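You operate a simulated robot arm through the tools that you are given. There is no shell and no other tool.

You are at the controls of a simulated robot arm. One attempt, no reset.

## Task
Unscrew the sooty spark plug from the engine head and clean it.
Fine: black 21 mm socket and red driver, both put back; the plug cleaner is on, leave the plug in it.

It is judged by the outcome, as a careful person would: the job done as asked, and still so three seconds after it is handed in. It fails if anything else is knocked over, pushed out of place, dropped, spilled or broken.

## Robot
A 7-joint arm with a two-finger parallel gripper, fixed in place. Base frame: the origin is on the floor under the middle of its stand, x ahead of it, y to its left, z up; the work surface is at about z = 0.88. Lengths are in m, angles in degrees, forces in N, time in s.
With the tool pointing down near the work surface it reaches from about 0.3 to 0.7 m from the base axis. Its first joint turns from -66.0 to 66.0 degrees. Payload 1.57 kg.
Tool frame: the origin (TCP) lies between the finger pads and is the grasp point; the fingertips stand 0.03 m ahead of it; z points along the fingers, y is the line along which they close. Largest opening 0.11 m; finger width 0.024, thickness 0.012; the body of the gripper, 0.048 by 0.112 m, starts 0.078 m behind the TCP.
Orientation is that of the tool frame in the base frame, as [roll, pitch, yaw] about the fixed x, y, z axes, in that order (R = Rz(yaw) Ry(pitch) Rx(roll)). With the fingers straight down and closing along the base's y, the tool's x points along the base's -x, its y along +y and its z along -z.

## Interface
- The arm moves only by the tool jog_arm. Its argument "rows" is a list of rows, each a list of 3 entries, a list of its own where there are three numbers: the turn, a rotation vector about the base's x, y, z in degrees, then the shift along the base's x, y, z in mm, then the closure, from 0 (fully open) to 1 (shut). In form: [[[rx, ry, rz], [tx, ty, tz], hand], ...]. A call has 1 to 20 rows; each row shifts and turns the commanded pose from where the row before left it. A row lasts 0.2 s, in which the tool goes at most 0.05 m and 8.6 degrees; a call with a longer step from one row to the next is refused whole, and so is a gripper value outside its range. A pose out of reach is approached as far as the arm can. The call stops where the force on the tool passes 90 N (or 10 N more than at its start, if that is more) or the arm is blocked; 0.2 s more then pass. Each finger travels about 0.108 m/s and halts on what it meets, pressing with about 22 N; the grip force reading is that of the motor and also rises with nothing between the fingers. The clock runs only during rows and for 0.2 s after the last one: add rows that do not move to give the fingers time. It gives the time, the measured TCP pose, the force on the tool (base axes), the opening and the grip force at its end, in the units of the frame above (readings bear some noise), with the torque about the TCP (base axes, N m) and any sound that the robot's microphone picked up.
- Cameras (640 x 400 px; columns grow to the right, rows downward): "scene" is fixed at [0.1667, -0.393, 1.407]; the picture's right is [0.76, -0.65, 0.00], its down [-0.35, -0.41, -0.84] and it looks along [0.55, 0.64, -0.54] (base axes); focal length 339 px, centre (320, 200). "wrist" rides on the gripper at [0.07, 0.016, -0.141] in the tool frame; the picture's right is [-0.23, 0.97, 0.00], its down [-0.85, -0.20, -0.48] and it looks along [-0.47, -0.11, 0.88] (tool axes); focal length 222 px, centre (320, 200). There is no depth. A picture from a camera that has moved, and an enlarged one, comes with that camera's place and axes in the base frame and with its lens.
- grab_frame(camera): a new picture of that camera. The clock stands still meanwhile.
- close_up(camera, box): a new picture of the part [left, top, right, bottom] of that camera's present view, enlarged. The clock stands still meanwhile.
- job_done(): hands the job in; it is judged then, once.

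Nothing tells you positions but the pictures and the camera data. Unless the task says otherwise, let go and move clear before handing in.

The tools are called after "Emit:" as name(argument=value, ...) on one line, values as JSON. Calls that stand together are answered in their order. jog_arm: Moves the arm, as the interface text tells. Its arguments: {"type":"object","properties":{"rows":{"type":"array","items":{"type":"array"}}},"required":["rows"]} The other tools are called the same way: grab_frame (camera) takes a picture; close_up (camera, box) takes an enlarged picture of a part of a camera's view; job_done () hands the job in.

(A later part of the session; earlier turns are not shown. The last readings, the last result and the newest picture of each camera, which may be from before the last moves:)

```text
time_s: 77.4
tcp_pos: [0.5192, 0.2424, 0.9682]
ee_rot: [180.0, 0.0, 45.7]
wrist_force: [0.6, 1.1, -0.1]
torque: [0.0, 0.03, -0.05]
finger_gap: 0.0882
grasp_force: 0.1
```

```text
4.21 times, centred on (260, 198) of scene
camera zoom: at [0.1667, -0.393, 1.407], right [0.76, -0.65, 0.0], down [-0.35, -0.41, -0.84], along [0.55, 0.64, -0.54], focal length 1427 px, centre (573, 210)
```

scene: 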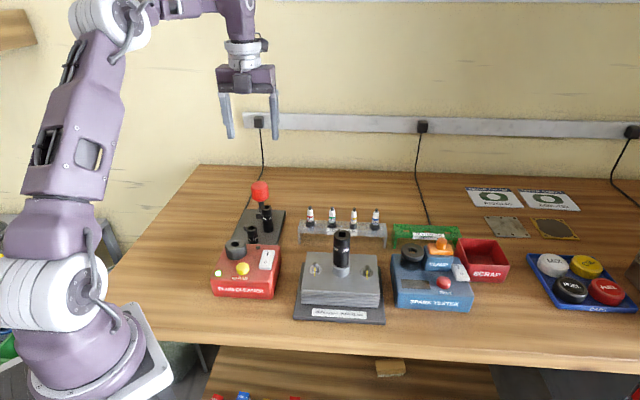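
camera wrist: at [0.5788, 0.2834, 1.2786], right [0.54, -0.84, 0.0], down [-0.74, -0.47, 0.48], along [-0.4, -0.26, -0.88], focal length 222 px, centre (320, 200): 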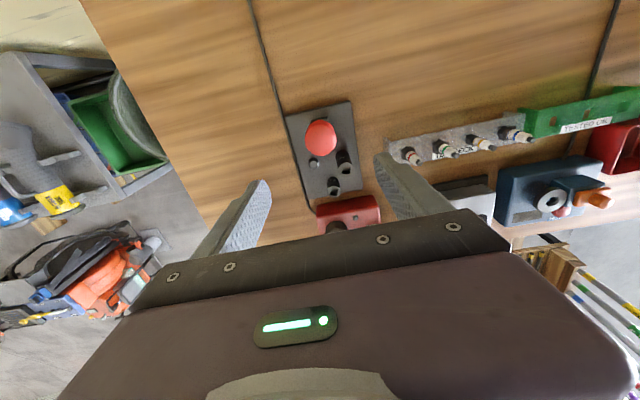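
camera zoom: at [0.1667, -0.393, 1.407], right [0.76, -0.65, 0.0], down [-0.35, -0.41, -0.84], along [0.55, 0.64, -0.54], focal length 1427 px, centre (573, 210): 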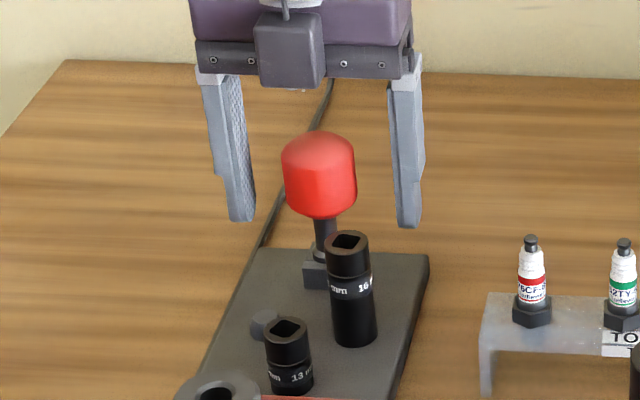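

The handle is about 1.9 mm off to one side; I'll centre on it and close.

Emit:
jog_arm(rows=[[[0, 0, 0], [-1.0, 1.6, -1], 0.2], [[0, 0, 0], [0, 0, 0], 0.2], [[0, 0, 0], [0, 0, 0], 0.5], [[0, 0, 0], [0, 0, 0], 0.7], [[0, 0, 0], [0, 0, 0], 1], [[0, 0, 0], [0, 0, 0], 1]])

Emit:
close_up(camera="wrist", box=[270, 130, 370, 240])

```text
time_s: 78.8
tcp_pos: [0.5185, 0.2445, 0.9666]
ee_rot: [180.0, 0.0, 45.6]
wrist_force: [2.2, -2.3, 2.1]
torque: [-0.11, -0.11, 0.03]
finger_gap: 0.0416
grasp_force: 22.2
```

```text
3.64 times, centred on (320, 185) of wrist
camera zoom: at [0.5788, 0.2832, 1.1091], right [0.54, -0.84, 0.0], down [-0.74, -0.47, 0.48], along [-0.4, -0.26, -0.88], focal length 808 px, centre (320, 254)
```

zoom: 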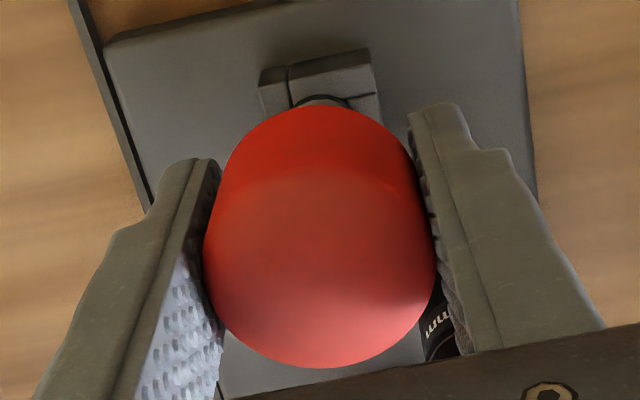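

Driver gripped. I'll lift it out and carry it to above the socket on the plug.

Emit:
jog_arm(rows=[[[0, 0, 0], [0, 0, 10], 1], [[0, 0, 0], [0, 0, 20], 1], [[0, 0, 0], [0, 0, 35], 1], [[0, 0, 0], [0, 0, 35], 1], [[0, 0, 0], [0, 0, 35], 1], [[0, 0, 0], [0, 0, 30], 1], [[0, 0, -1], [-1, -30, 0], 1], [[0, 0, -1], [-1, -30, 0], 1], [[0, 0, -0.8], [-1, -30, 0], 1], [[0, 0, 0], [-1, -30, 0], 1], [[0, 0, 0], [-1, -30, 0], 1], [[0, 0, 0], [-1, -30, 0], 1], [[0, 0, 0], [-1, -30, 0], 1], [[0, 0, 0], [-1, -30, 0], 1], [[0, 0, 0], [-1, -30, 0], 1], [[0, 0, 0], [-0.5, -30, 0], 1], [[0, 0, 0], [0, 0, 0], 1], [[0, 0, 0], [0, 0, 0], 1]])

Emit:
close_up(camera="scene", box=[310, 150, 380, 260])

Emit:
grab_frame(camera="wrist")

```text
time_s: 82.6
tcp_pos: [0.5072, -0.0531, 1.1324]
ee_rot: [180.0, 0.0, 42.8]
wrist_force: [0.6, -0.9, -0.9]
torque: [0.01, 0.02, -0.01]
finger_gap: 0.0412
grasp_force: 22.2
```

```text
3.64 times, centred on (345, 205) of scene
camera zoom: at [0.1667, -0.393, 1.407], right [0.76, -0.65, 0.0], down [-0.35, -0.41, -0.84], along [0.55, 0.64, -0.54], focal length 1233 px, centre (229, 182)
```

zoom: 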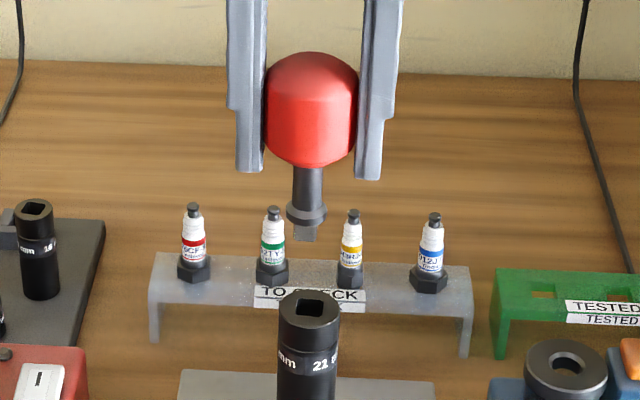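

```text
taken
camera wrist: at [0.5694, -0.0171, 1.2738], right [0.49, -0.87, 0.0], down [-0.76, -0.43, 0.48], along [-0.42, -0.24, -0.88], focal length 222 px, centre (320, 200)
```

wrist: 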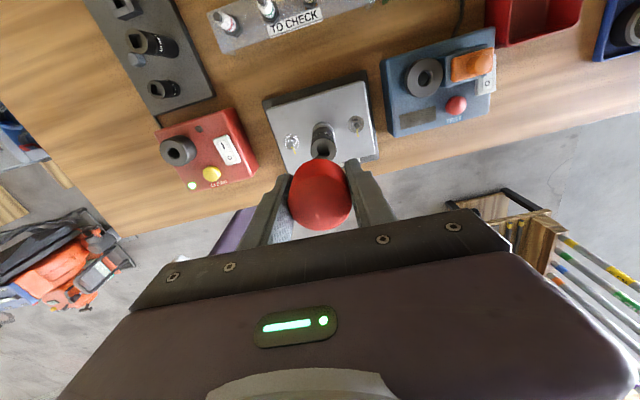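

Emit:
close_up(camera="wrist", box=[290, 115, 350, 175])

Emit:
close_up(camera="scene", box=[328, 200, 358, 245])

```text
6.67 times, centred on (320, 145) of wrist
camera zoom: at [0.5694, -0.0171, 1.2738], right [0.49, -0.87, 0.0], down [-0.76, -0.43, 0.48], along [-0.42, -0.24, -0.88], focal length 1481 px, centre (320, 567)
```

zoom: 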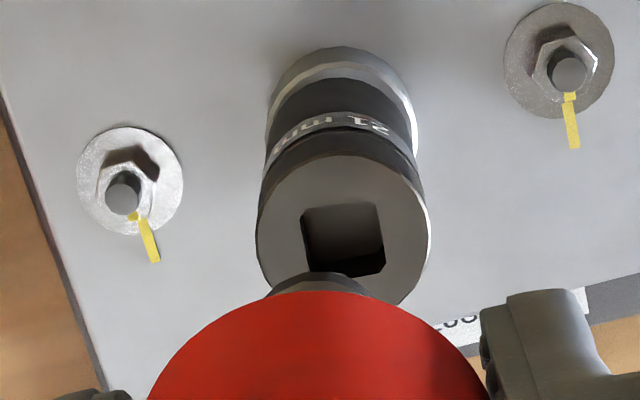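

```text
8.89 times, centred on (343, 222) of scene
camera zoom: at [0.1667, -0.393, 1.407], right [0.76, -0.65, 0.0], down [-0.35, -0.41, -0.84], along [0.55, 0.64, -0.54], focal length 3014 px, centre (116, 0)
```

zoom: 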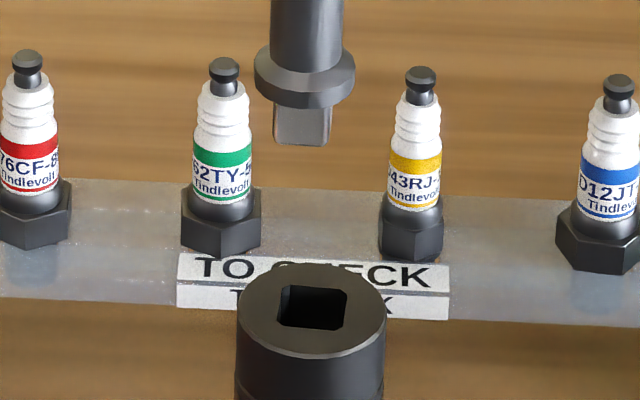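

Emit:
close_up(camera="scene", box=[336, 222, 352, 238])

Emit:
close_up(camera="scene", box=[336, 203, 352, 219])

Emit:
close_up(camera="wrist", box=[310, 138, 334, 160])

```text
16.00 times, centred on (344, 230) of scene
camera zoom: at [0.1667, -0.393, 1.407], right [0.76, -0.65, 0.0], down [-0.35, -0.41, -0.84], along [0.55, 0.64, -0.54], focal length 5424 px, centre (-64, -280)
```

zoom: 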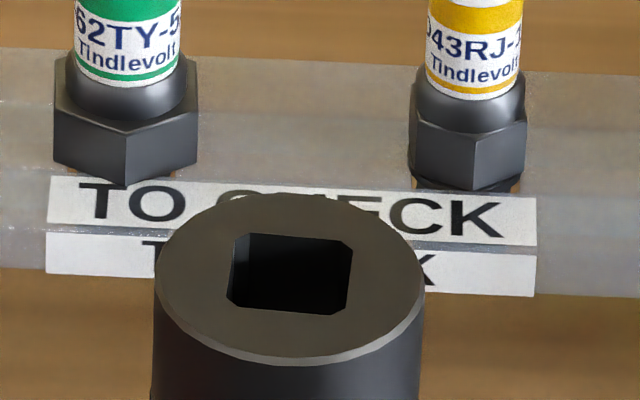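

```text
16.00 times, centred on (344, 211) of scene
camera zoom: at [0.1667, -0.393, 1.407], right [0.76, -0.65, 0.0], down [-0.35, -0.41, -0.84], along [0.55, 0.64, -0.54], focal length 5424 px, centre (-64, 24)
```

zoom: 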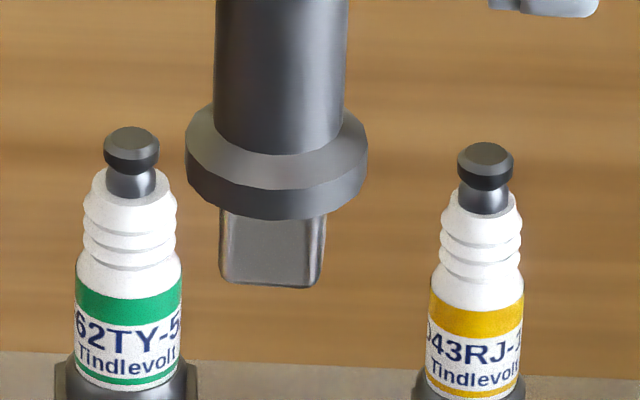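

```text
16.00 times, centred on (322, 149) of wrist
camera zoom: at [0.5694, -0.0171, 1.2738], right [0.49, -0.87, 0.0], down [-0.76, -0.43, 0.48], along [-0.42, -0.24, -0.88], focal length 3554 px, centre (288, 1016)
```

zoom: 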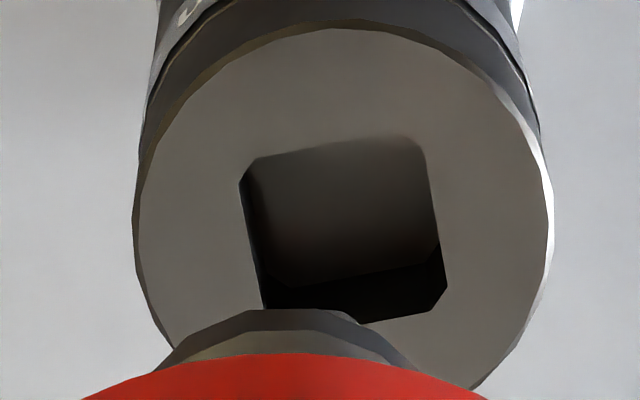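

The angle matches (about 41.5° vs 42.8°). The tip needs to move about 4.3 mm in -y; I'll do that and come down to ~10 mm above the socket.

Emit:
jog_arm(rows=[[[0, 0, -1], [0.1, -4.3, -10], 1], [[0, 0, 0], [0, 0, -15], 1], [[0, 0, 0], [0, 0, -12], 1], [[0, 0, 0], [0, 0, 0], 1], [[0, 0, 0], [0, 0, 0], 1]])

Emit:
close_up(camera="scene", box=[332, 212, 354, 240])

Emit:
close_up(camera="wrist", box=[285, 115, 355, 185])

```text
time_s: 83.8
tcp_pos: [0.5095, -0.0568, 1.0949]
ee_rot: [-180.0, -0.1, 41.9]
wrist_force: [0.4, 0.5, -2.0]
torque: [0.0, -0.01, 0.01]
finger_gap: 0.0416
grasp_force: 21.9
```

```text
14.29 times, centred on (343, 226) of scene
camera zoom: at [0.1667, -0.393, 1.407], right [0.76, -0.65, 0.0], down [-0.35, -0.41, -0.84], along [0.55, 0.64, -0.54], focal length 4843 px, centre (-9, -171)
```

zoom: 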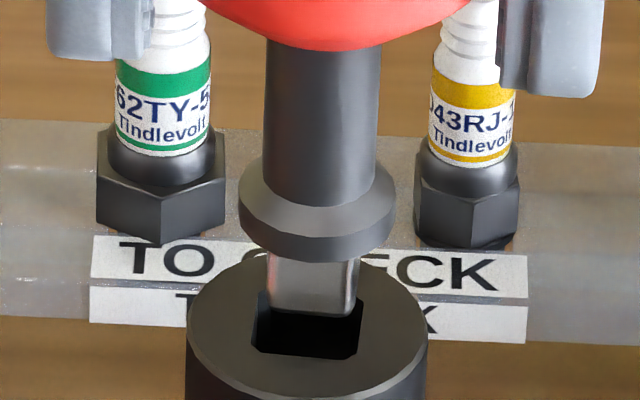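

```text
5.71 times, centred on (320, 150) of wrist
camera zoom: at [0.5719, -0.022, 1.2363], right [0.48, -0.88, 0.0], down [-0.77, -0.42, 0.48], along [-0.42, -0.23, -0.88], focal length 1269 px, centre (320, 486)
```

zoom: 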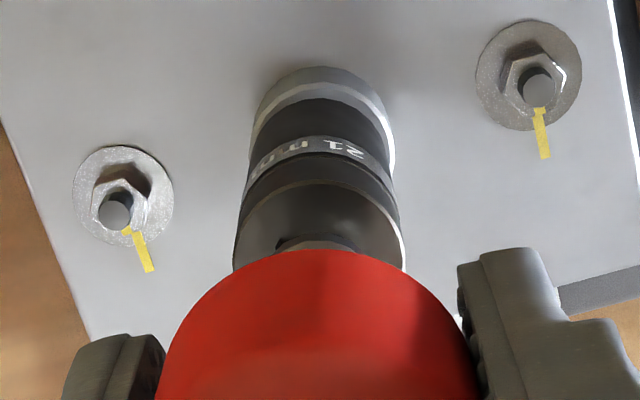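

The tip is only about 6 mm above the hole and nearly centred. I'll nudge -0.7 mm in x and lower in small steps.

Emit:
jog_arm(rows=[[[0, 0, 0], [-0.7, 0, -2], 1], [[0, 0, 0], [0, 0, -2], 1], [[0, 0, 0], [0, 0, 0], 1]])

Emit:
close_up(camera="scene", box=[332, 212, 354, 240])

```text
time_s: 84.6
tcp_pos: [0.5091, -0.0573, 1.0896]
ee_rot: [-179.9, 0.1, 41.8]
wrist_force: [0.1, -0.1, -0.8]
torque: [0.02, -0.01, -0.03]
finger_gap: 0.0412
grasp_force: 21.3
```

```text
14.29 times, centred on (343, 226) of scene
camera zoom: at [0.1667, -0.393, 1.407], right [0.76, -0.65, 0.0], down [-0.35, -0.41, -0.84], along [0.55, 0.64, -0.54], focal length 4843 px, centre (-9, -171)
```

zoom: 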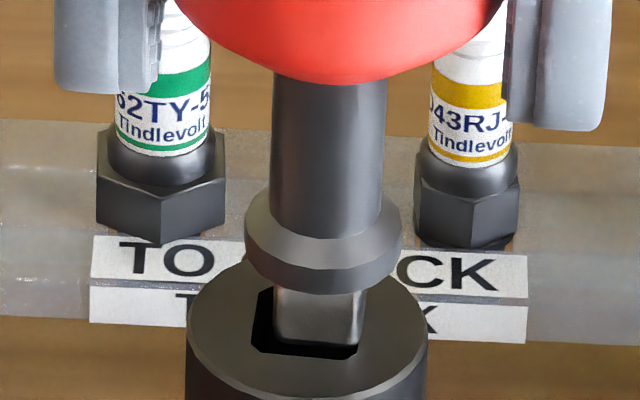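

The tip is about 1.5 mm right of the hole now; correcting before going lower.

Emit:
jog_arm(rows=[[[0, 0, 0], [-1.1, 1.0, 0], 1], [[0, 0, 0], [0, 0, 0], 1]])

Emit:
close_up(camera="scene", box=[332, 212, 354, 240])

```text
time_s: 85.2
tcp_pos: [0.5077, -0.0574, 1.0913]
ee_rot: [-180.0, 0.0, 41.8]
wrist_force: [-0.3, 0.3, -2.1]
torque: [-0.01, 0.03, 0.0]
finger_gap: 0.0415
grasp_force: 22.0
```

```text
14.29 times, centred on (343, 226) of scene
camera zoom: at [0.1667, -0.393, 1.407], right [0.76, -0.65, 0.0], down [-0.35, -0.41, -0.84], along [0.55, 0.64, -0.54], focal length 4843 px, centre (-9, -171)
```

zoom: 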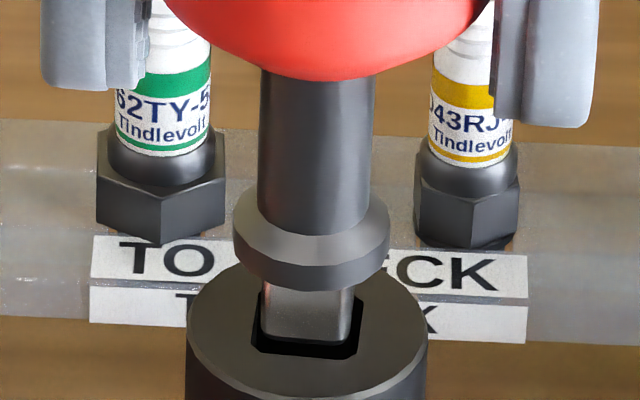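

Now centred in the hole laterally. I'll lower gently.

Emit:
jog_arm(rows=[[[0, 0, 0], [0, 0, -1.5], 1], [[0, 0, 0], [0, 0, -1.5], 1], [[0, 0, 0], [0, 0, 0], 1]])

Emit:
close_up(camera="scene", box=[332, 212, 354, 240])

```text
time_s: 86.0
tcp_pos: [0.5084, -0.0576, 1.0867]
ee_rot: [180.0, 0.0, 41.7]
wrist_force: [0.3, -0.6, -2.0]
torque: [-0.01, 0.01, 0.02]
finger_gap: 0.0417
grasp_force: 22.1
```

```text
14.29 times, centred on (343, 226) of scene
camera zoom: at [0.1667, -0.393, 1.407], right [0.76, -0.65, 0.0], down [-0.35, -0.41, -0.84], along [0.55, 0.64, -0.54], focal length 4843 px, centre (-9, -171)
```

zoom: 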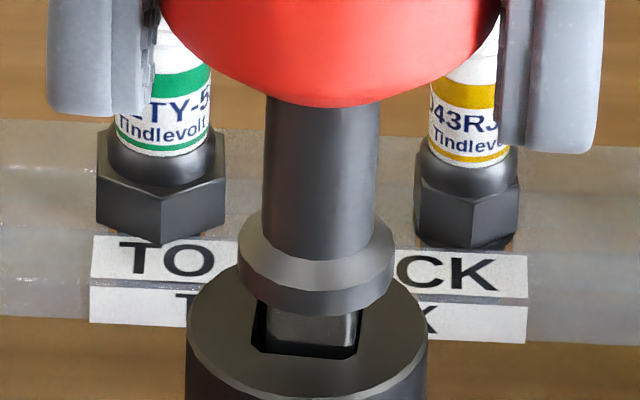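

Emit:
jog_arm(rows=[[[0, 0, 0], [-0.3, 0.3, -1.5], 1], [[0, 0, 0], [0, 0, -1.5], 1], [[0, 0, 0], [0, 0, 0], 1]])

Emit:
jog_arm(rows=[[[0, 0, 0], [0, 0, -1.5], 1], [[0, 0, 0], [0, 0, -1.5], 1], [[0, 0, 0], [0, 0, 0], 1]])

Emit:
close_up(camera="scene", box=[332, 212, 354, 240])

```text
time_s: 86.8
tcp_pos: [0.5081, -0.0562, 1.0842]
ee_rot: [179.9, 0.0, 41.7]
wrist_force: [0.3, 0.6, -1.4]
torque: [-0.04, -0.03, 0.0]
finger_gap: 0.0412
grasp_force: 22.0
```

```text
time_s: 87.6
tcp_pos: [0.509, -0.0556, 1.083]
ee_rot: [-180.0, 0.0, 41.9]
wrist_force: [-1.1, -0.6, -1.7]
torque: [-0.04, 0.02, -0.01]
finger_gap: 0.0417
grasp_force: 21.7
```

```text
14.29 times, centred on (343, 226) of scene
camera zoom: at [0.1667, -0.393, 1.407], right [0.76, -0.65, 0.0], down [-0.35, -0.41, -0.84], along [0.55, 0.64, -0.54], focal length 4843 px, centre (-9, -171)
```

zoom: 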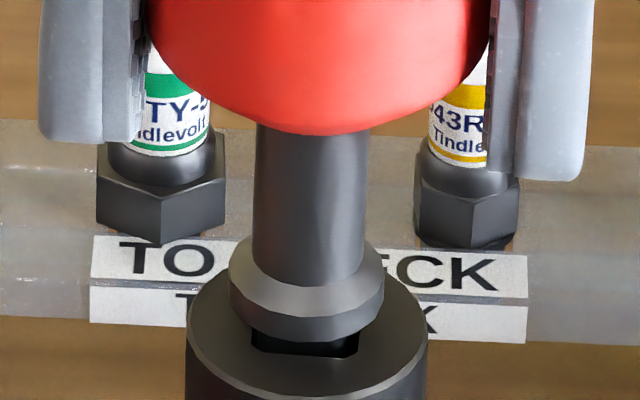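

Emit:
jog_arm(rows=[[[0, 0, 0], [0, 0, -1.5], 1], [[0, 0, 0], [0, 0, -1.5], 1], [[0, 0, 0], [0, 0, 0], 1]])

Emit:
jog_arm(rows=[[[0, 0, 0], [0, 0, -1.5], 1], [[0, 0, 0], [0, 0, -1], 1], [[0, 0, 0], [0, 0, 0], 1]])

Emit:
close_up(camera="scene", box=[332, 212, 354, 240])

```text
time_s: 88.4
tcp_pos: [0.5085, -0.0567, 1.0784]
ee_rot: [179.9, 0.0, 41.8]
wrist_force: [0.5, -0.1, -1.2]
torque: [-0.01, 0.03, 0.03]
finger_gap: 0.0412
grasp_force: 21.7
```

```text
time_s: 89.2
tcp_pos: [0.5077, -0.0556, 1.0776]
ee_rot: [179.8, 0.0, 41.9]
wrist_force: [0.4, -2.4, 32.2]
torque: [-0.19, -0.1, 0.01]
finger_gap: 0.0416
grasp_force: 22.4
```

```text
14.29 times, centred on (343, 226) of scene
camera zoom: at [0.1662, -0.393, 1.4071], right [0.76, -0.65, 0.0], down [-0.35, -0.41, -0.84], along [0.55, 0.64, -0.54], focal length 4843 px, centre (-9, -171)
```

zoom: 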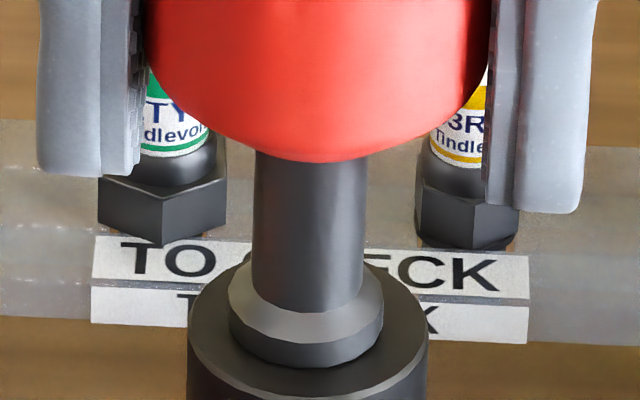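

The driver is fully seated in the socket (32 N). I'll ease off slightly and turn counter-clockwise, watching torque.

Emit:
jog_arm(rows=[[[0, 0, 0], [0.2, 0, 0.8], 1], [[0, 0, 4], [0, 0, 0], 1], [[0, 0, 4], [0, 0, 0], 1], [[0, 0, 0], [0, 0, 0], 1]])

Emit:
jog_arm(rows=[[[0, 0, 4], [0, 0, 0], 1], [[0, 0, 4], [0, 0, 0], 1], [[0, 0, 4], [0, 0, 0], 1], [[0, 0, 0], [0, 0, 0], 1]])

Emit:
close_up(camera="scene", box=[325, 200, 361, 285])

```text
time_s: 90.2
tcp_pos: [0.5063, -0.0556, 1.077]
ee_rot: [180.0, 0.0, 49.8]
wrist_force: [5.4, -1.0, 20.5]
torque: [-0.08, -0.39, 0.01]
finger_gap: 0.0414
grasp_force: 21.6
```

```text
time_s: 91.2
tcp_pos: [0.5068, -0.0561, 1.0763]
ee_rot: [179.9, -0.1, 61.8]
wrist_force: [-1.1, -0.2, 27.2]
torque: [0.0, 0.1, 0.0]
finger_gap: 0.0415
grasp_force: 21.8
```

```text
4.71 times, centred on (343, 242) of scene
camera zoom: at [0.1662, -0.393, 1.4071], right [0.76, -0.65, 0.0], down [-0.35, -0.41, -0.84], along [0.55, 0.64, -0.54], focal length 1595 px, centre (212, 0)
```

zoom: 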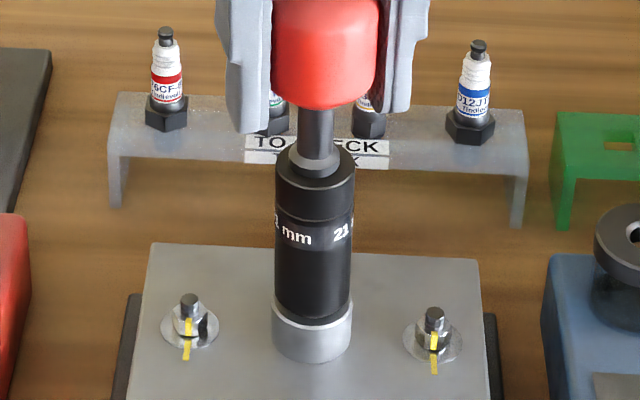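

The socket is turning with the driver, but with no torque yet. I'll keep turning under pressure to see whether it catches.

Emit:
jog_arm(rows=[[[0, 0, 5], [0.5, 0, 0], 1], [[0, 0, 5], [0, 0, 0], 1], [[0, 0, 5], [0, 0, 0], 1], [[0, 0, 0], [0, 0, 0], 1]])

Emit:
jog_arm(rows=[[[0, 0, 5], [0, 0, 0], 1], [[0, 0, 5], [0, 0, 0], 1], [[0, 0, 5], [0, 0, 0], 1], [[0, 0, 0], [0, 0, 0], 1]])

Emit:
close_up(camera="scene", box=[325, 200, 361, 285])

Emit:
close_up(camera="scene", box=[332, 250, 352, 275])

```text
time_s: 92.2
tcp_pos: [0.508, -0.0575, 1.0779]
ee_rot: [180.0, 0.0, 77.0]
wrist_force: [-3.9, 2.4, 17.3]
torque: [0.12, 0.28, 0.02]
finger_gap: 0.0415
grasp_force: 22.0
```

```text
time_s: 93.2
tcp_pos: [0.5076, -0.0573, 1.0778]
ee_rot: [179.9, -0.1, 92.0]
wrist_force: [-1.0, -2.6, 11.9]
torque: [-0.11, 0.02, -0.01]
finger_gap: 0.0416
grasp_force: 22.6
```

```text
4.71 times, centred on (343, 242) of scene
camera zoom: at [0.1665, -0.393, 1.407], right [0.76, -0.65, 0.0], down [-0.35, -0.41, -0.84], along [0.55, 0.64, -0.54], focal length 1595 px, centre (212, 0)
```

zoom: 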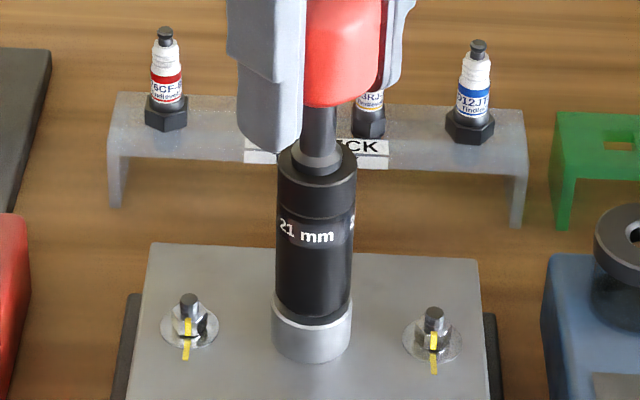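

```text
16.00 times, centred on (342, 262) of scene
camera zoom: at [0.1665, -0.393, 1.407], right [0.76, -0.65, 0.0], down [-0.35, -0.41, -0.84], along [0.55, 0.64, -0.54], focal length 5424 px, centre (-32, -800)
```

zoom: 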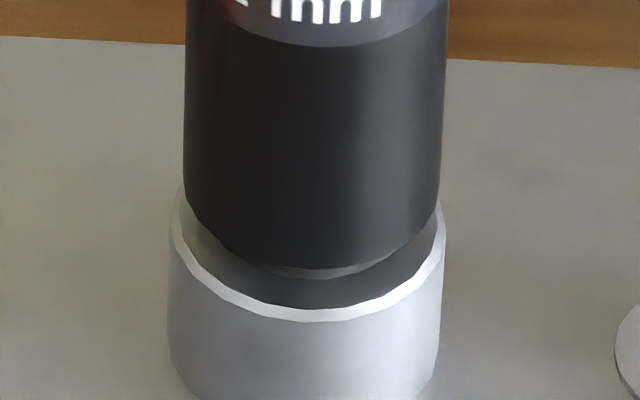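

Emit:
close_up(camera="scene", box=[336, 262, 348, 272])

Emit:
close_up(camera="wrist", box=[270, 90, 370, 200])

```text
16.00 times, centred on (342, 267) of scene
camera zoom: at [0.1665, -0.393, 1.407], right [0.76, -0.65, 0.0], down [-0.35, -0.41, -0.84], along [0.55, 0.64, -0.54], focal length 5424 px, centre (-32, -872)
```

zoom: 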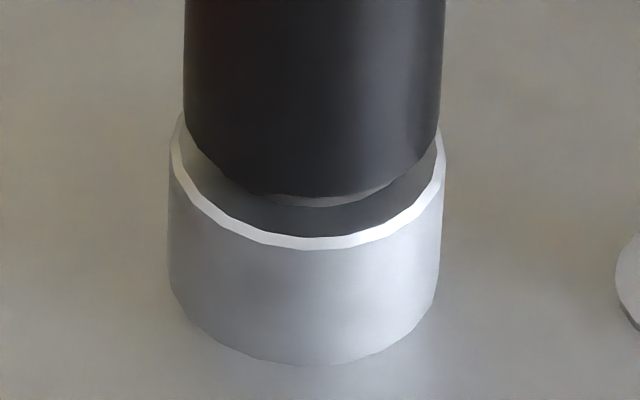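

```text
3.64 times, centred on (320, 145) of wrist
camera zoom: at [0.5222, 0.0135, 1.2193], right [0.98, -0.2, 0.0], down [-0.17, -0.86, 0.48], along [-0.09, -0.47, -0.88], focal length 808 px, centre (320, 400)
```

zoom: 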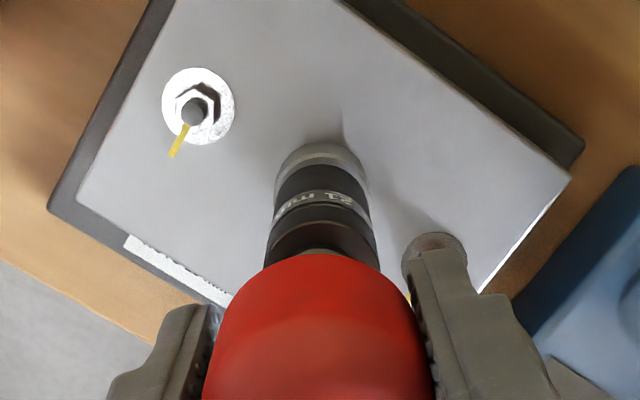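

The collar and socket have risen about 1 mm, so the plug is unscrewing. I'll keep turning counter-clockwise, following it up.

Emit:
jog_arm(rows=[[[0, 0, 6], [0, 0, 0.1], 1], [[0, 0, 6], [0, 0, 0.1], 1], [[0, 0, 6], [0, 0, 0.1], 1], [[0, 0, 6], [0, 0, 0.1], 1], [[0, 0, 6], [0, 0, 0.1], 1], [[0, 0, 0], [0, 0, 0], 1]])

Emit:
close_up(camera="scene", box=[332, 250, 352, 275])

```text
time_s: 94.6
tcp_pos: [0.5084, -0.0564, 1.0772]
ee_rot: [179.9, 0.2, 121.9]
wrist_force: [-2.4, -3.3, 25.2]
torque: [-0.18, 0.23, 0.01]
finger_gap: 0.0413
grasp_force: 22.2
```

```text
16.00 times, centred on (342, 262) of scene
camera zoom: at [0.1662, -0.393, 1.4071], right [0.76, -0.65, 0.0], down [-0.35, -0.41, -0.84], along [0.55, 0.64, -0.54], focal length 5424 px, centre (-32, -800)
```

zoom: 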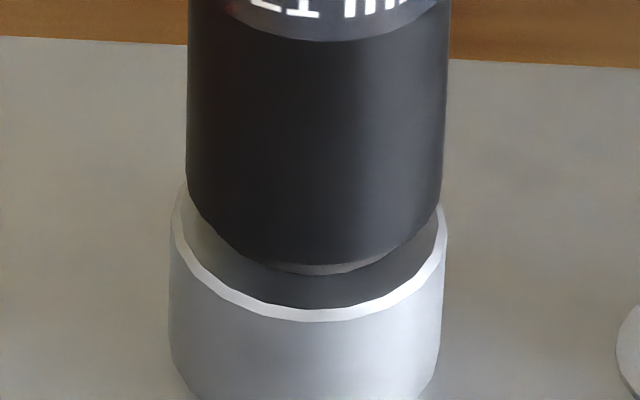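

Rising steadily. I'll continue.

Emit:
jog_arm(rows=[[[0, 0, 7], [0.2, 0.1, 0.4], 1], [[0, 0, 7], [0, 0, 0.3], 1], [[0, 0, 7], [0, 0, 0.2], 1], [[0, 0, 7], [0, 0, 0.2], 1], [[0, 0, 7], [0, 0, 0.2], 1], [[0, 0, 0], [0, 0, 0], 1]])

Emit:
close_up(camera="scene", box=[332, 250, 352, 275])

Emit:
close_up(camera="scene", box=[325, 200, 361, 285])

```text
time_s: 96.0
tcp_pos: [0.5094, -0.0583, 1.0778]
ee_rot: [180.0, 0.1, 156.9]
wrist_force: [1.4, 0.4, 21.7]
torque: [-0.03, -0.07, -0.03]
finger_gap: 0.0415
grasp_force: 22.3
```

```text
16.00 times, centred on (342, 262) of scene
camera zoom: at [0.1664, -0.393, 1.4071], right [0.76, -0.65, 0.0], down [-0.35, -0.41, -0.84], along [0.55, 0.64, -0.54], focal length 5424 px, centre (-32, -800)
```

zoom: 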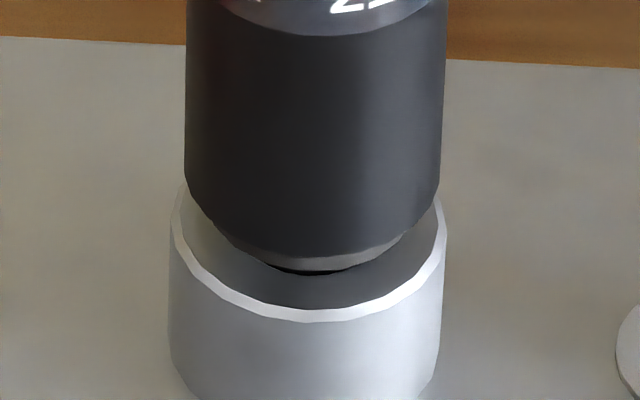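

```text
4.71 times, centred on (343, 242) of scene
camera zoom: at [0.1664, -0.393, 1.4071], right [0.76, -0.65, 0.0], down [-0.35, -0.41, -0.84], along [0.55, 0.64, -0.54], focal length 1595 px, centre (212, 0)
```

zoom: 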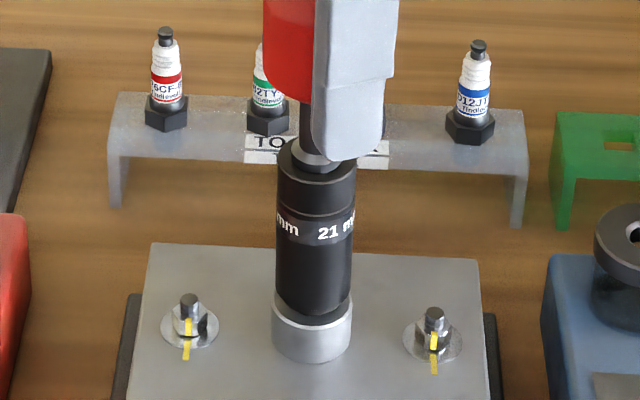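

A gap has opened beneath the collar — the plug is coming out. I'll carry on turning.

Emit:
jog_arm(rows=[[[0, 0, 7], [-0.3, 0.4, 0.3], 1], [[0, 0, 7], [0, 0, 0.2], 1], [[0, 0, 7], [0, 0, 0.2], 1], [[0, 0, 7], [0, 0, 0.2], 1], [[0, 0, 7], [0, 0, 0.2], 1], [[0, 0, 0], [0, 0, 0], 1]])

Emit:
jog_arm(rows=[[[0, 0, 7], [0, 0, 0.2], 1], [[0, 0, 7], [0, 0, 0.2], 1], [[0, 0, 7], [0, 0, 0.2], 1], [[0, 0, 7], [0, 0, 0.2], 1], [[0, 0, 7], [0, 0, 0.2], 1], [[0, 0, 0], [0, 0, 0], 1]])

Emit:
close_up(camera="scene", box=[332, 250, 352, 275])

```text
time_s: 97.4
tcp_pos: [0.509, -0.056, 1.0805]
ee_rot: [-179.9, -0.1, -168.1]
wrist_force: [-0.4, 0.7, -2.6]
torque: [0.0, 0.02, -0.01]
finger_gap: 0.0412
grasp_force: 22.4
```

```text
time_s: 98.8
tcp_pos: [0.5091, -0.0564, 1.0826]
ee_rot: [-180.0, -0.1, -133.1]
wrist_force: [0.4, -1.4, -0.5]
torque: [-0.02, 0.07, 0.0]
finger_gap: 0.0415
grasp_force: 22.3
```

```text
16.00 times, centred on (342, 262) of scene
camera zoom: at [0.1667, -0.393, 1.407], right [0.76, -0.65, 0.0], down [-0.35, -0.41, -0.84], along [0.55, 0.64, -0.54], focal length 5424 px, centre (-32, -800)
```

zoom: 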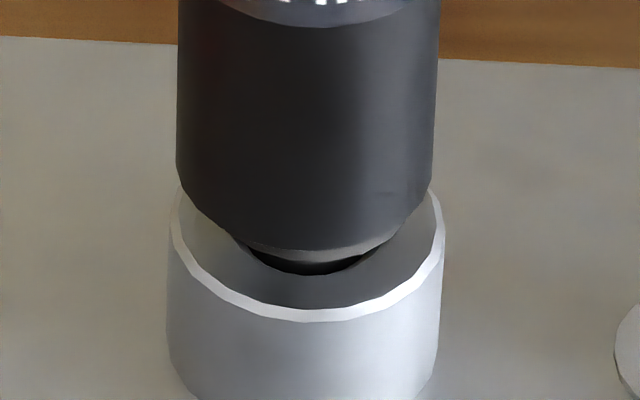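

Emit:
jog_arm(rows=[[[0, 0, 0], [0, 0, -1], 1], [[0, 0, 7], [0, 0, 0], 1], [[0, 0, 7], [0, 0, 0], 1], [[0, 0, 7], [0, 0, 0], 1], [[0, 0, 7], [0, 0, 0], 1], [[0, 0, 7], [0, 0, 0], 1], [[0, 0, 0], [0, 0, 0], 1]])

Emit:
close_up(camera="scene", box=[332, 250, 352, 275])

Emit:
close_up(camera="scene", box=[325, 200, 361, 285])

```text
time_s: 100.4
tcp_pos: [0.508, -0.0568, 1.0798]
ee_rot: [-179.8, 0.0, -98.1]
wrist_force: [-1.0, -2.6, 19.1]
torque: [-0.14, 0.03, 0.02]
finger_gap: 0.0414
grasp_force: 22.1
```

```text
16.00 times, centred on (342, 262) of scene
camera zoom: at [0.1664, -0.393, 1.4071], right [0.76, -0.65, 0.0], down [-0.35, -0.41, -0.84], along [0.55, 0.64, -0.54], focal length 5424 px, centre (-32, -800)
```

zoom: 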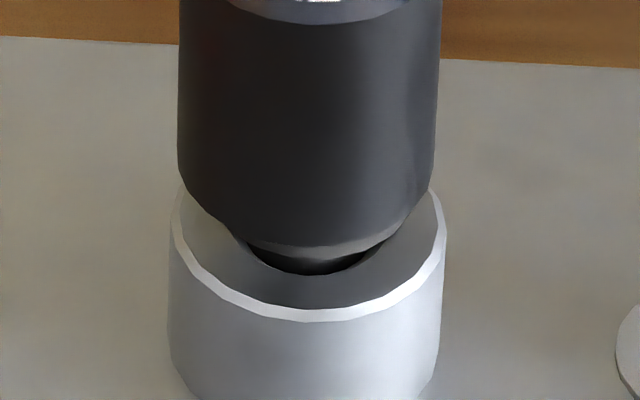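

```text
4.71 times, centred on (343, 242) of scene
camera zoom: at [0.1664, -0.393, 1.4071], right [0.76, -0.65, 0.0], down [-0.35, -0.41, -0.84], along [0.55, 0.64, -0.54], focal length 1595 px, centre (212, 0)
```

zoom: 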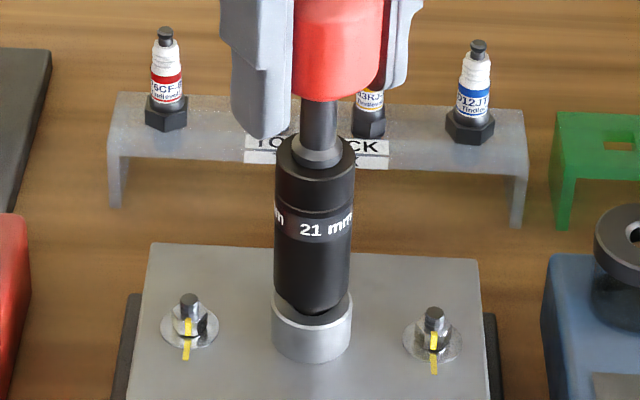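

Continuing to unscrew, with the wrist still within its range.

Emit:
jog_arm(rows=[[[0, 0, 7], [0, 0, 0.2], 1], [[0, 0, 7], [0, 0, 0.15], 1], [[0, 0, 7], [0, 0, 0.15], 1], [[0, 0, 7], [0, 0, 0.15], 1], [[0, 0, 7], [0, 0, 0.15], 1], [[0, 0, 0], [0, 0, 0], 1]])

Emit:
close_up(camera="scene", box=[332, 250, 352, 275])

```text
time_s: 101.8
tcp_pos: [0.5081, -0.0566, 1.082]
ee_rot: [179.9, 0.1, -63.0]
wrist_force: [-2.4, 0.5, 19.1]
torque: [-0.03, 0.12, 0.02]
finger_gap: 0.0417
grasp_force: 22.4
```

```text
16.00 times, centred on (342, 262) of scene
camera zoom: at [0.1663, -0.3929, 1.4071], right [0.76, -0.65, 0.0], down [-0.35, -0.41, -0.84], along [0.55, 0.64, -0.54], focal length 5424 px, centre (-32, -800)
```

zoom: 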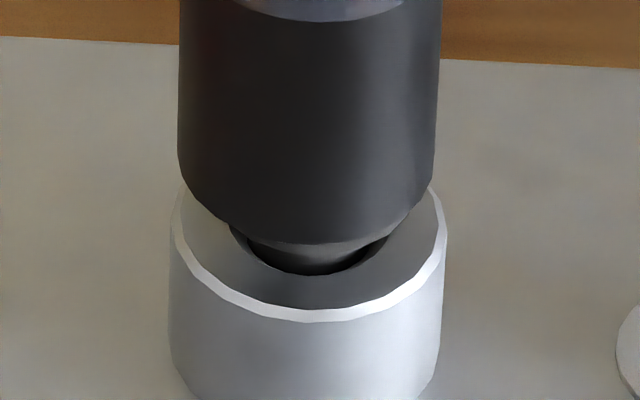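

The plug has lifted about 5 mm and I'm at roughly 255° of turning. Near the wrist limit, I'll ratchet: release the handle in place, rotate the gripper back 180°, and re-grip.

Emit:
jog_arm(rows=[[[0, 0, 0], [0, 0, 1], 1], [[0, 0, 0], [0, 0, 0], 1], [[0, 0, 0], [0, 0, 0], 0.5], [[0, 0, 0], [0, 0, 0], 0.3], [[0, 0, 0], [0, 0, 0], 0.2], [[0, 0, 0], [0, 0, 0], 0.2]])

Emit:
close_up(camera="scene", box=[310, 150, 376, 285])

```text
time_s: 103.2
tcp_pos: [0.5081, -0.0555, 1.0822]
ee_rot: [180.0, 0.0, -63.1]
wrist_force: [-0.7, 0.3, 0.4]
torque: [0.0, 0.02, -0.01]
finger_gap: 0.088
grasp_force: 0.0
```

```text
2.96 times, centred on (343, 218) of scene
camera zoom: at [0.1667, -0.393, 1.407], right [0.76, -0.65, 0.0], down [-0.35, -0.41, -0.84], along [0.55, 0.64, -0.54], focal length 1004 px, centre (252, 148)
```

zoom: 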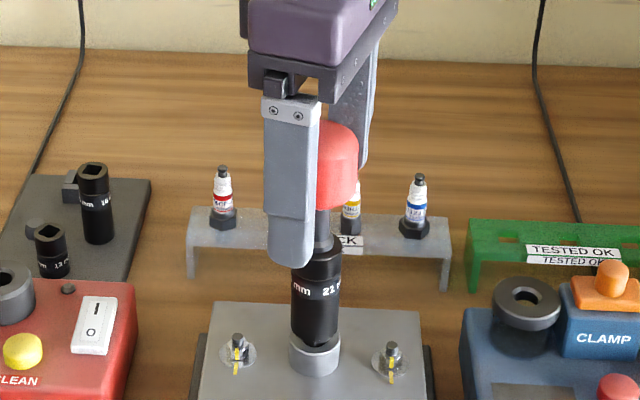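

The driver stands on its own. I'll rotate the open gripper back in place.

Emit:
jog_arm(rows=[[[0, 0, -8.4], [0, 0, 0], 0.2], [[0, 0, -8.4], [0, 0, 0], 0.2], [[0, 0, -8.4], [0, 0, 0], 0.2], [[0, 0, -8.4], [0, 0, 0], 0.2], [[0, 0, -8.4], [0, 0, 0], 0.2], [[0, 0, -8.4], [0, 0, 0], 0.2], [[0, 0, -8.4], [0, 0, 0], 0.2], [[0, 0, -8.4], [0, 0, 0], 0.2], [[0, 0, -8.4], [0, 0, 0], 0.2], [[0, 0, -8.4], [0, 0, 0], 0.2], [[0, 0, -8.4], [0, 0, 0], 0.2], [[0, 0, -8.4], [0, 0, 0], 0.2], [[0, 0, -8.4], [0, 0, 0], 0.2], [[0, 0, -8.4], [0, 0, 0], 0.2], [[0, 0, 0], [0, 0, 0], 0.2]])

Emit:
jog_arm(rows=[[[0, 0, -8.4], [0, 0, 0], 0.2], [[0, 0, -8.4], [0, 0, 0], 0.2], [[0, 0, -8.4], [0, 0, 0], 0.2], [[0, 0, -8.4], [0, 0, 0], 0.2], [[0, 0, -8.4], [0, 0, 0], 0.2], [[0, 0, -8.4], [0, 0, 0], 0.2], [[0, 0, -8.4], [0, 0, 0], 0.2], [[0, 0, -8.4], [0, 0, 0], 0.2], [[0, 0, -8.4], [0, 0, 0], 0.2], [[0, 0, -8.4], [0, 0, 0], 0.2], [[0, 0, -8.4], [0, 0, 0], 0.2], [[0, 0, -8.4], [0, 0, 0], 0.2], [[0, 0, -8.4], [0, 0, 0], 0.2], [[0, 0, -8.4], [0, 0, 0], 0.2], [[0, 0, 0], [0, 0, 0], 0.2]])

Emit:
close_up(camera="wrist", box=[260, 110, 380, 240])

Emit:
close_up(camera="scene", box=[310, 150, 376, 285])

```text
time_s: 106.4
tcp_pos: [0.5088, -0.0568, 1.0825]
ee_rot: [179.9, -0.1, 179.0]
wrist_force: [0.2, 0.2, 0.1]
torque: [0.01, -0.02, 0.0]
finger_gap: 0.0876
grasp_force: 0.1
```

```text
time_s: 109.6
tcp_pos: [0.5083, -0.0557, 1.0819]
ee_rot: [179.9, 0.0, 61.5]
wrist_force: [0.2, 0.9, 0.3]
torque: [0.02, -0.01, 0.01]
finger_gap: 0.0878
grasp_force: 0.0
```

```text
3.08 times, centred on (320, 175) of wrist
camera zoom: at [0.5557, -0.0028, 1.2234], right [0.75, -0.66, 0.0], down [-0.58, -0.66, 0.48], along [-0.32, -0.36, -0.88], focal length 684 px, centre (320, 277)
```

zoom: 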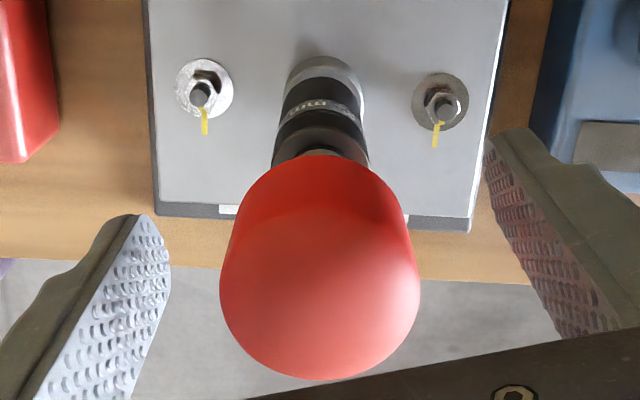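

```text
2.96 times, centred on (343, 218) of scene
camera zoom: at [0.1667, -0.393, 1.407], right [0.76, -0.65, 0.0], down [-0.35, -0.41, -0.84], along [0.55, 0.64, -0.54], focal length 1004 px, centre (252, 148)
```

zoom: 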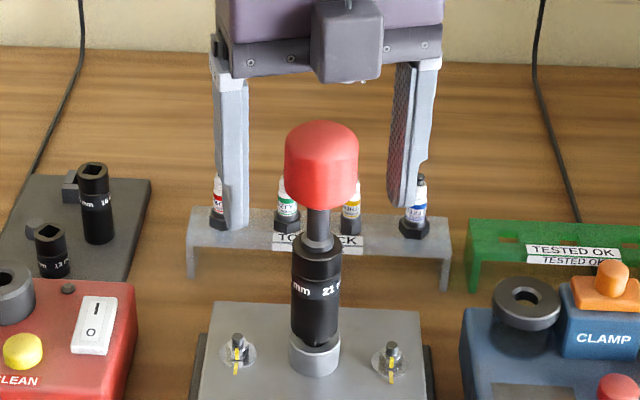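

The driver is still standing upright. I'll re-grip the handle.

Emit:
jog_arm(rows=[[[0, 0, 0], [0, 0, 0], 0.5], [[0, 0, 0], [0, 0, 0], 0.7], [[0, 0, 0], [0, 0, 0], 1], [[0, 0, 0], [0, 0, 0], 1]])

Emit:
jog_arm(rows=[[[0, 0, 0], [0, 0, -1], 1], [[0, 0, 0], [0, 0, 0], 1]])

Emit:
close_up(camera="scene", box=[325, 200, 361, 285])

Emit:
close_up(camera="scene", box=[332, 250, 352, 275])

```text
time_s: 110.6
tcp_pos: [0.5078, -0.0568, 1.0825]
ee_rot: [-180.0, 0.0, 61.6]
wrist_force: [0.3, -0.6, 1.1]
torque: [-0.04, -0.01, 0.0]
finger_gap: 0.0411
grasp_force: 21.7
```

```text
time_s: 111.2
tcp_pos: [0.5085, -0.0564, 1.082]
ee_rot: [179.9, 0.0, 61.5]
wrist_force: [-2.0, 0.7, 15.5]
torque: [0.02, 0.13, 0.0]
finger_gap: 0.041
grasp_force: 22.2
```

```text
4.71 times, centred on (343, 242) of scene
camera zoom: at [0.1664, -0.393, 1.4071], right [0.76, -0.65, 0.0], down [-0.35, -0.41, -0.84], along [0.55, 0.64, -0.54], focal length 1595 px, centre (212, 0)
```

zoom: 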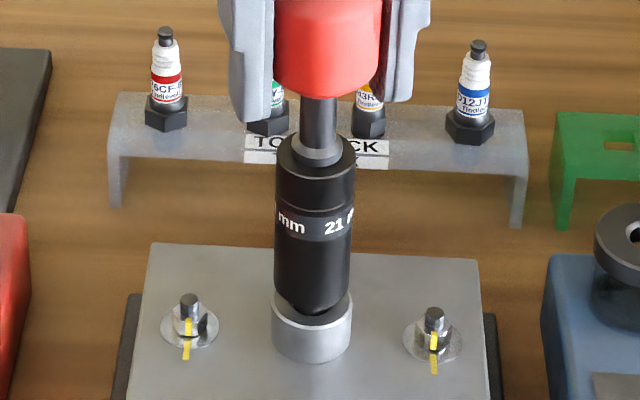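

```text
16.00 times, centred on (342, 262) of scene
camera zoom: at [0.1664, -0.393, 1.4071], right [0.76, -0.65, 0.0], down [-0.35, -0.41, -0.84], along [0.55, 0.64, -0.54], focal length 5424 px, centre (-32, -800)
```

zoom: 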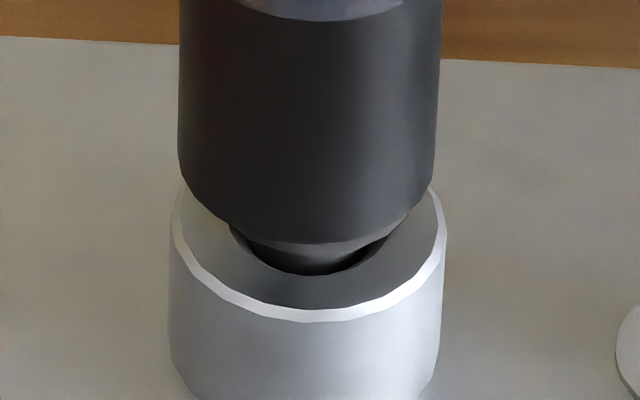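

Gripped again with light pressure. Continue turning counter-clockwise.

Emit:
jog_arm(rows=[[[0, 0, 7], [0, 0, 0.15], 1], [[0, 0, 7], [0, 0, 0.15], 1], [[0, 0, 7], [0, 0, 0.15], 1], [[0, 0, 7], [0, 0, 0.15], 1], [[0, 0, 7], [0, 0, 0.15], 1], [[0, 0, 0], [0, 0, 0], 1]])

Emit:
jog_arm(rows=[[[0, 0, 7], [0, 0, 0.15], 1], [[0, 0, 7], [0, 0, 0.15], 1], [[0, 0, 7], [0, 0, 0.15], 1], [[0, 0, 7], [0, 0, 0.15], 1], [[0, 0, 7], [0, 0, 0.15], 1], [[0, 0, 0], [0, 0, 0], 1]])

Emit:
close_up(camera="scene", box=[332, 250, 352, 275])

```text
time_s: 112.6
tcp_pos: [0.508, -0.0571, 1.081]
ee_rot: [179.9, -0.1, 96.7]
wrist_force: [0.1, -0.3, 32.8]
torque: [0.0, 0.01, 0.03]
finger_gap: 0.0413
grasp_force: 22.3
```

```text
time_s: 114.0
tcp_pos: [0.5081, -0.0566, 1.0812]
ee_rot: [-180.0, 0.0, 131.7]
wrist_force: [0.4, -0.7, 18.2]
torque: [-0.01, -0.01, 0.0]
finger_gap: 0.0411
grasp_force: 21.6
```

```text
16.00 times, centred on (342, 262) of scene
camera zoom: at [0.1664, -0.393, 1.4071], right [0.76, -0.65, 0.0], down [-0.35, -0.41, -0.84], along [0.55, 0.64, -0.54], focal length 5424 px, centre (-32, -800)
```

zoom: 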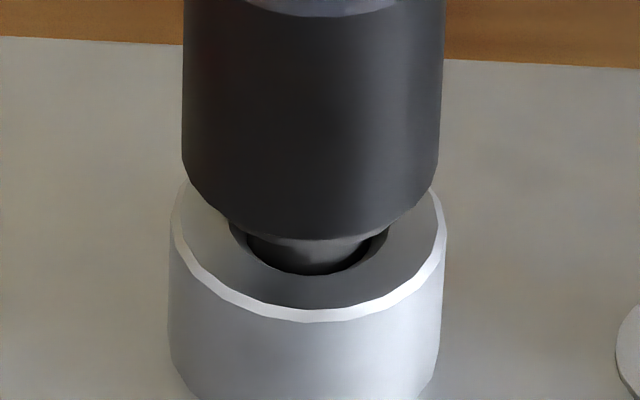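

Emit:
jog_arm(rows=[[[0, 0, 7], [0, 0, 0.2], 1], [[0, 0, 7], [0, 0, 0.2], 1], [[0, 0, 7], [0, 0, 0.2], 1], [[0, 0, 7], [0, 0, 0.2], 1], [[0, 0, 7], [0, 0, 0.2], 1], [[0, 0, 0], [0, 0, 0], 1]])

Emit:
close_up(camera="scene", box=[332, 250, 352, 275])

Emit:
close_up(camera="scene", box=[325, 200, 361, 285])

Emit:
close_up(camera="wrist", box=[270, 100, 370, 200])

```text
time_s: 115.4
tcp_pos: [0.5097, -0.0556, 1.0831]
ee_rot: [-180.0, 0.0, 166.7]
wrist_force: [0.6, 0.3, 0.4]
torque: [-0.03, 0.01, 0.01]
finger_gap: 0.0411
grasp_force: 22.7
```

```text
16.00 times, centred on (342, 262) of scene
camera zoom: at [0.1667, -0.393, 1.407], right [0.76, -0.65, 0.0], down [-0.35, -0.41, -0.84], along [0.55, 0.64, -0.54], focal length 5424 px, centre (-32, -800)
```

zoom: 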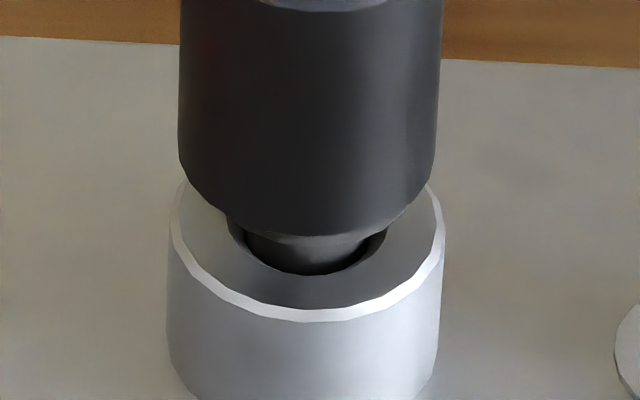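

```text
4.71 times, centred on (343, 242) of scene
camera zoom: at [0.1667, -0.393, 1.407], right [0.76, -0.65, 0.0], down [-0.35, -0.41, -0.84], along [0.55, 0.64, -0.54], focal length 1595 px, centre (212, 0)
```

zoom: 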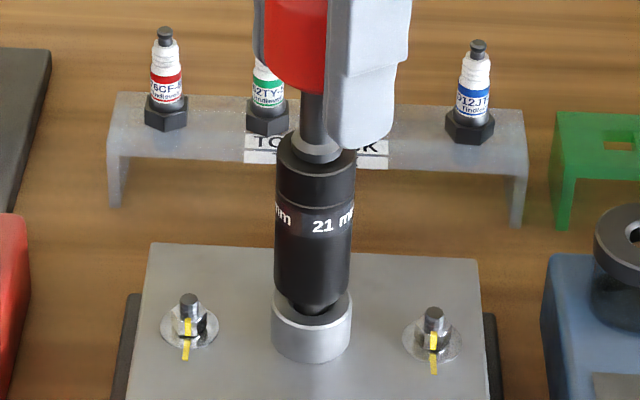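

```text
4.00 times, centred on (320, 150) of wrist
camera zoom: at [0.4449, -0.0245, 1.2241], right [0.45, 0.9, 0.0], down [0.79, -0.39, 0.48], along [0.43, -0.21, -0.88], focal length 888 px, centre (320, 400)
```

zoom: 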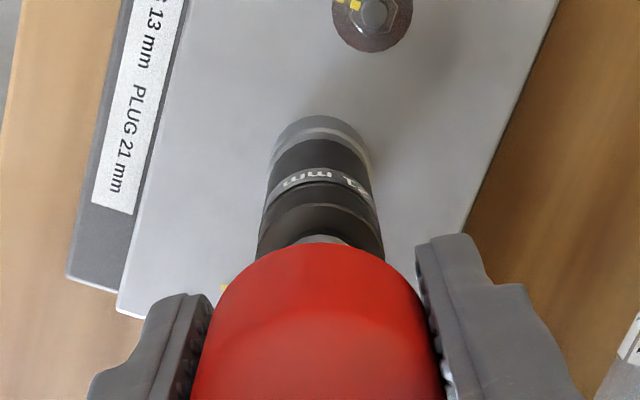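

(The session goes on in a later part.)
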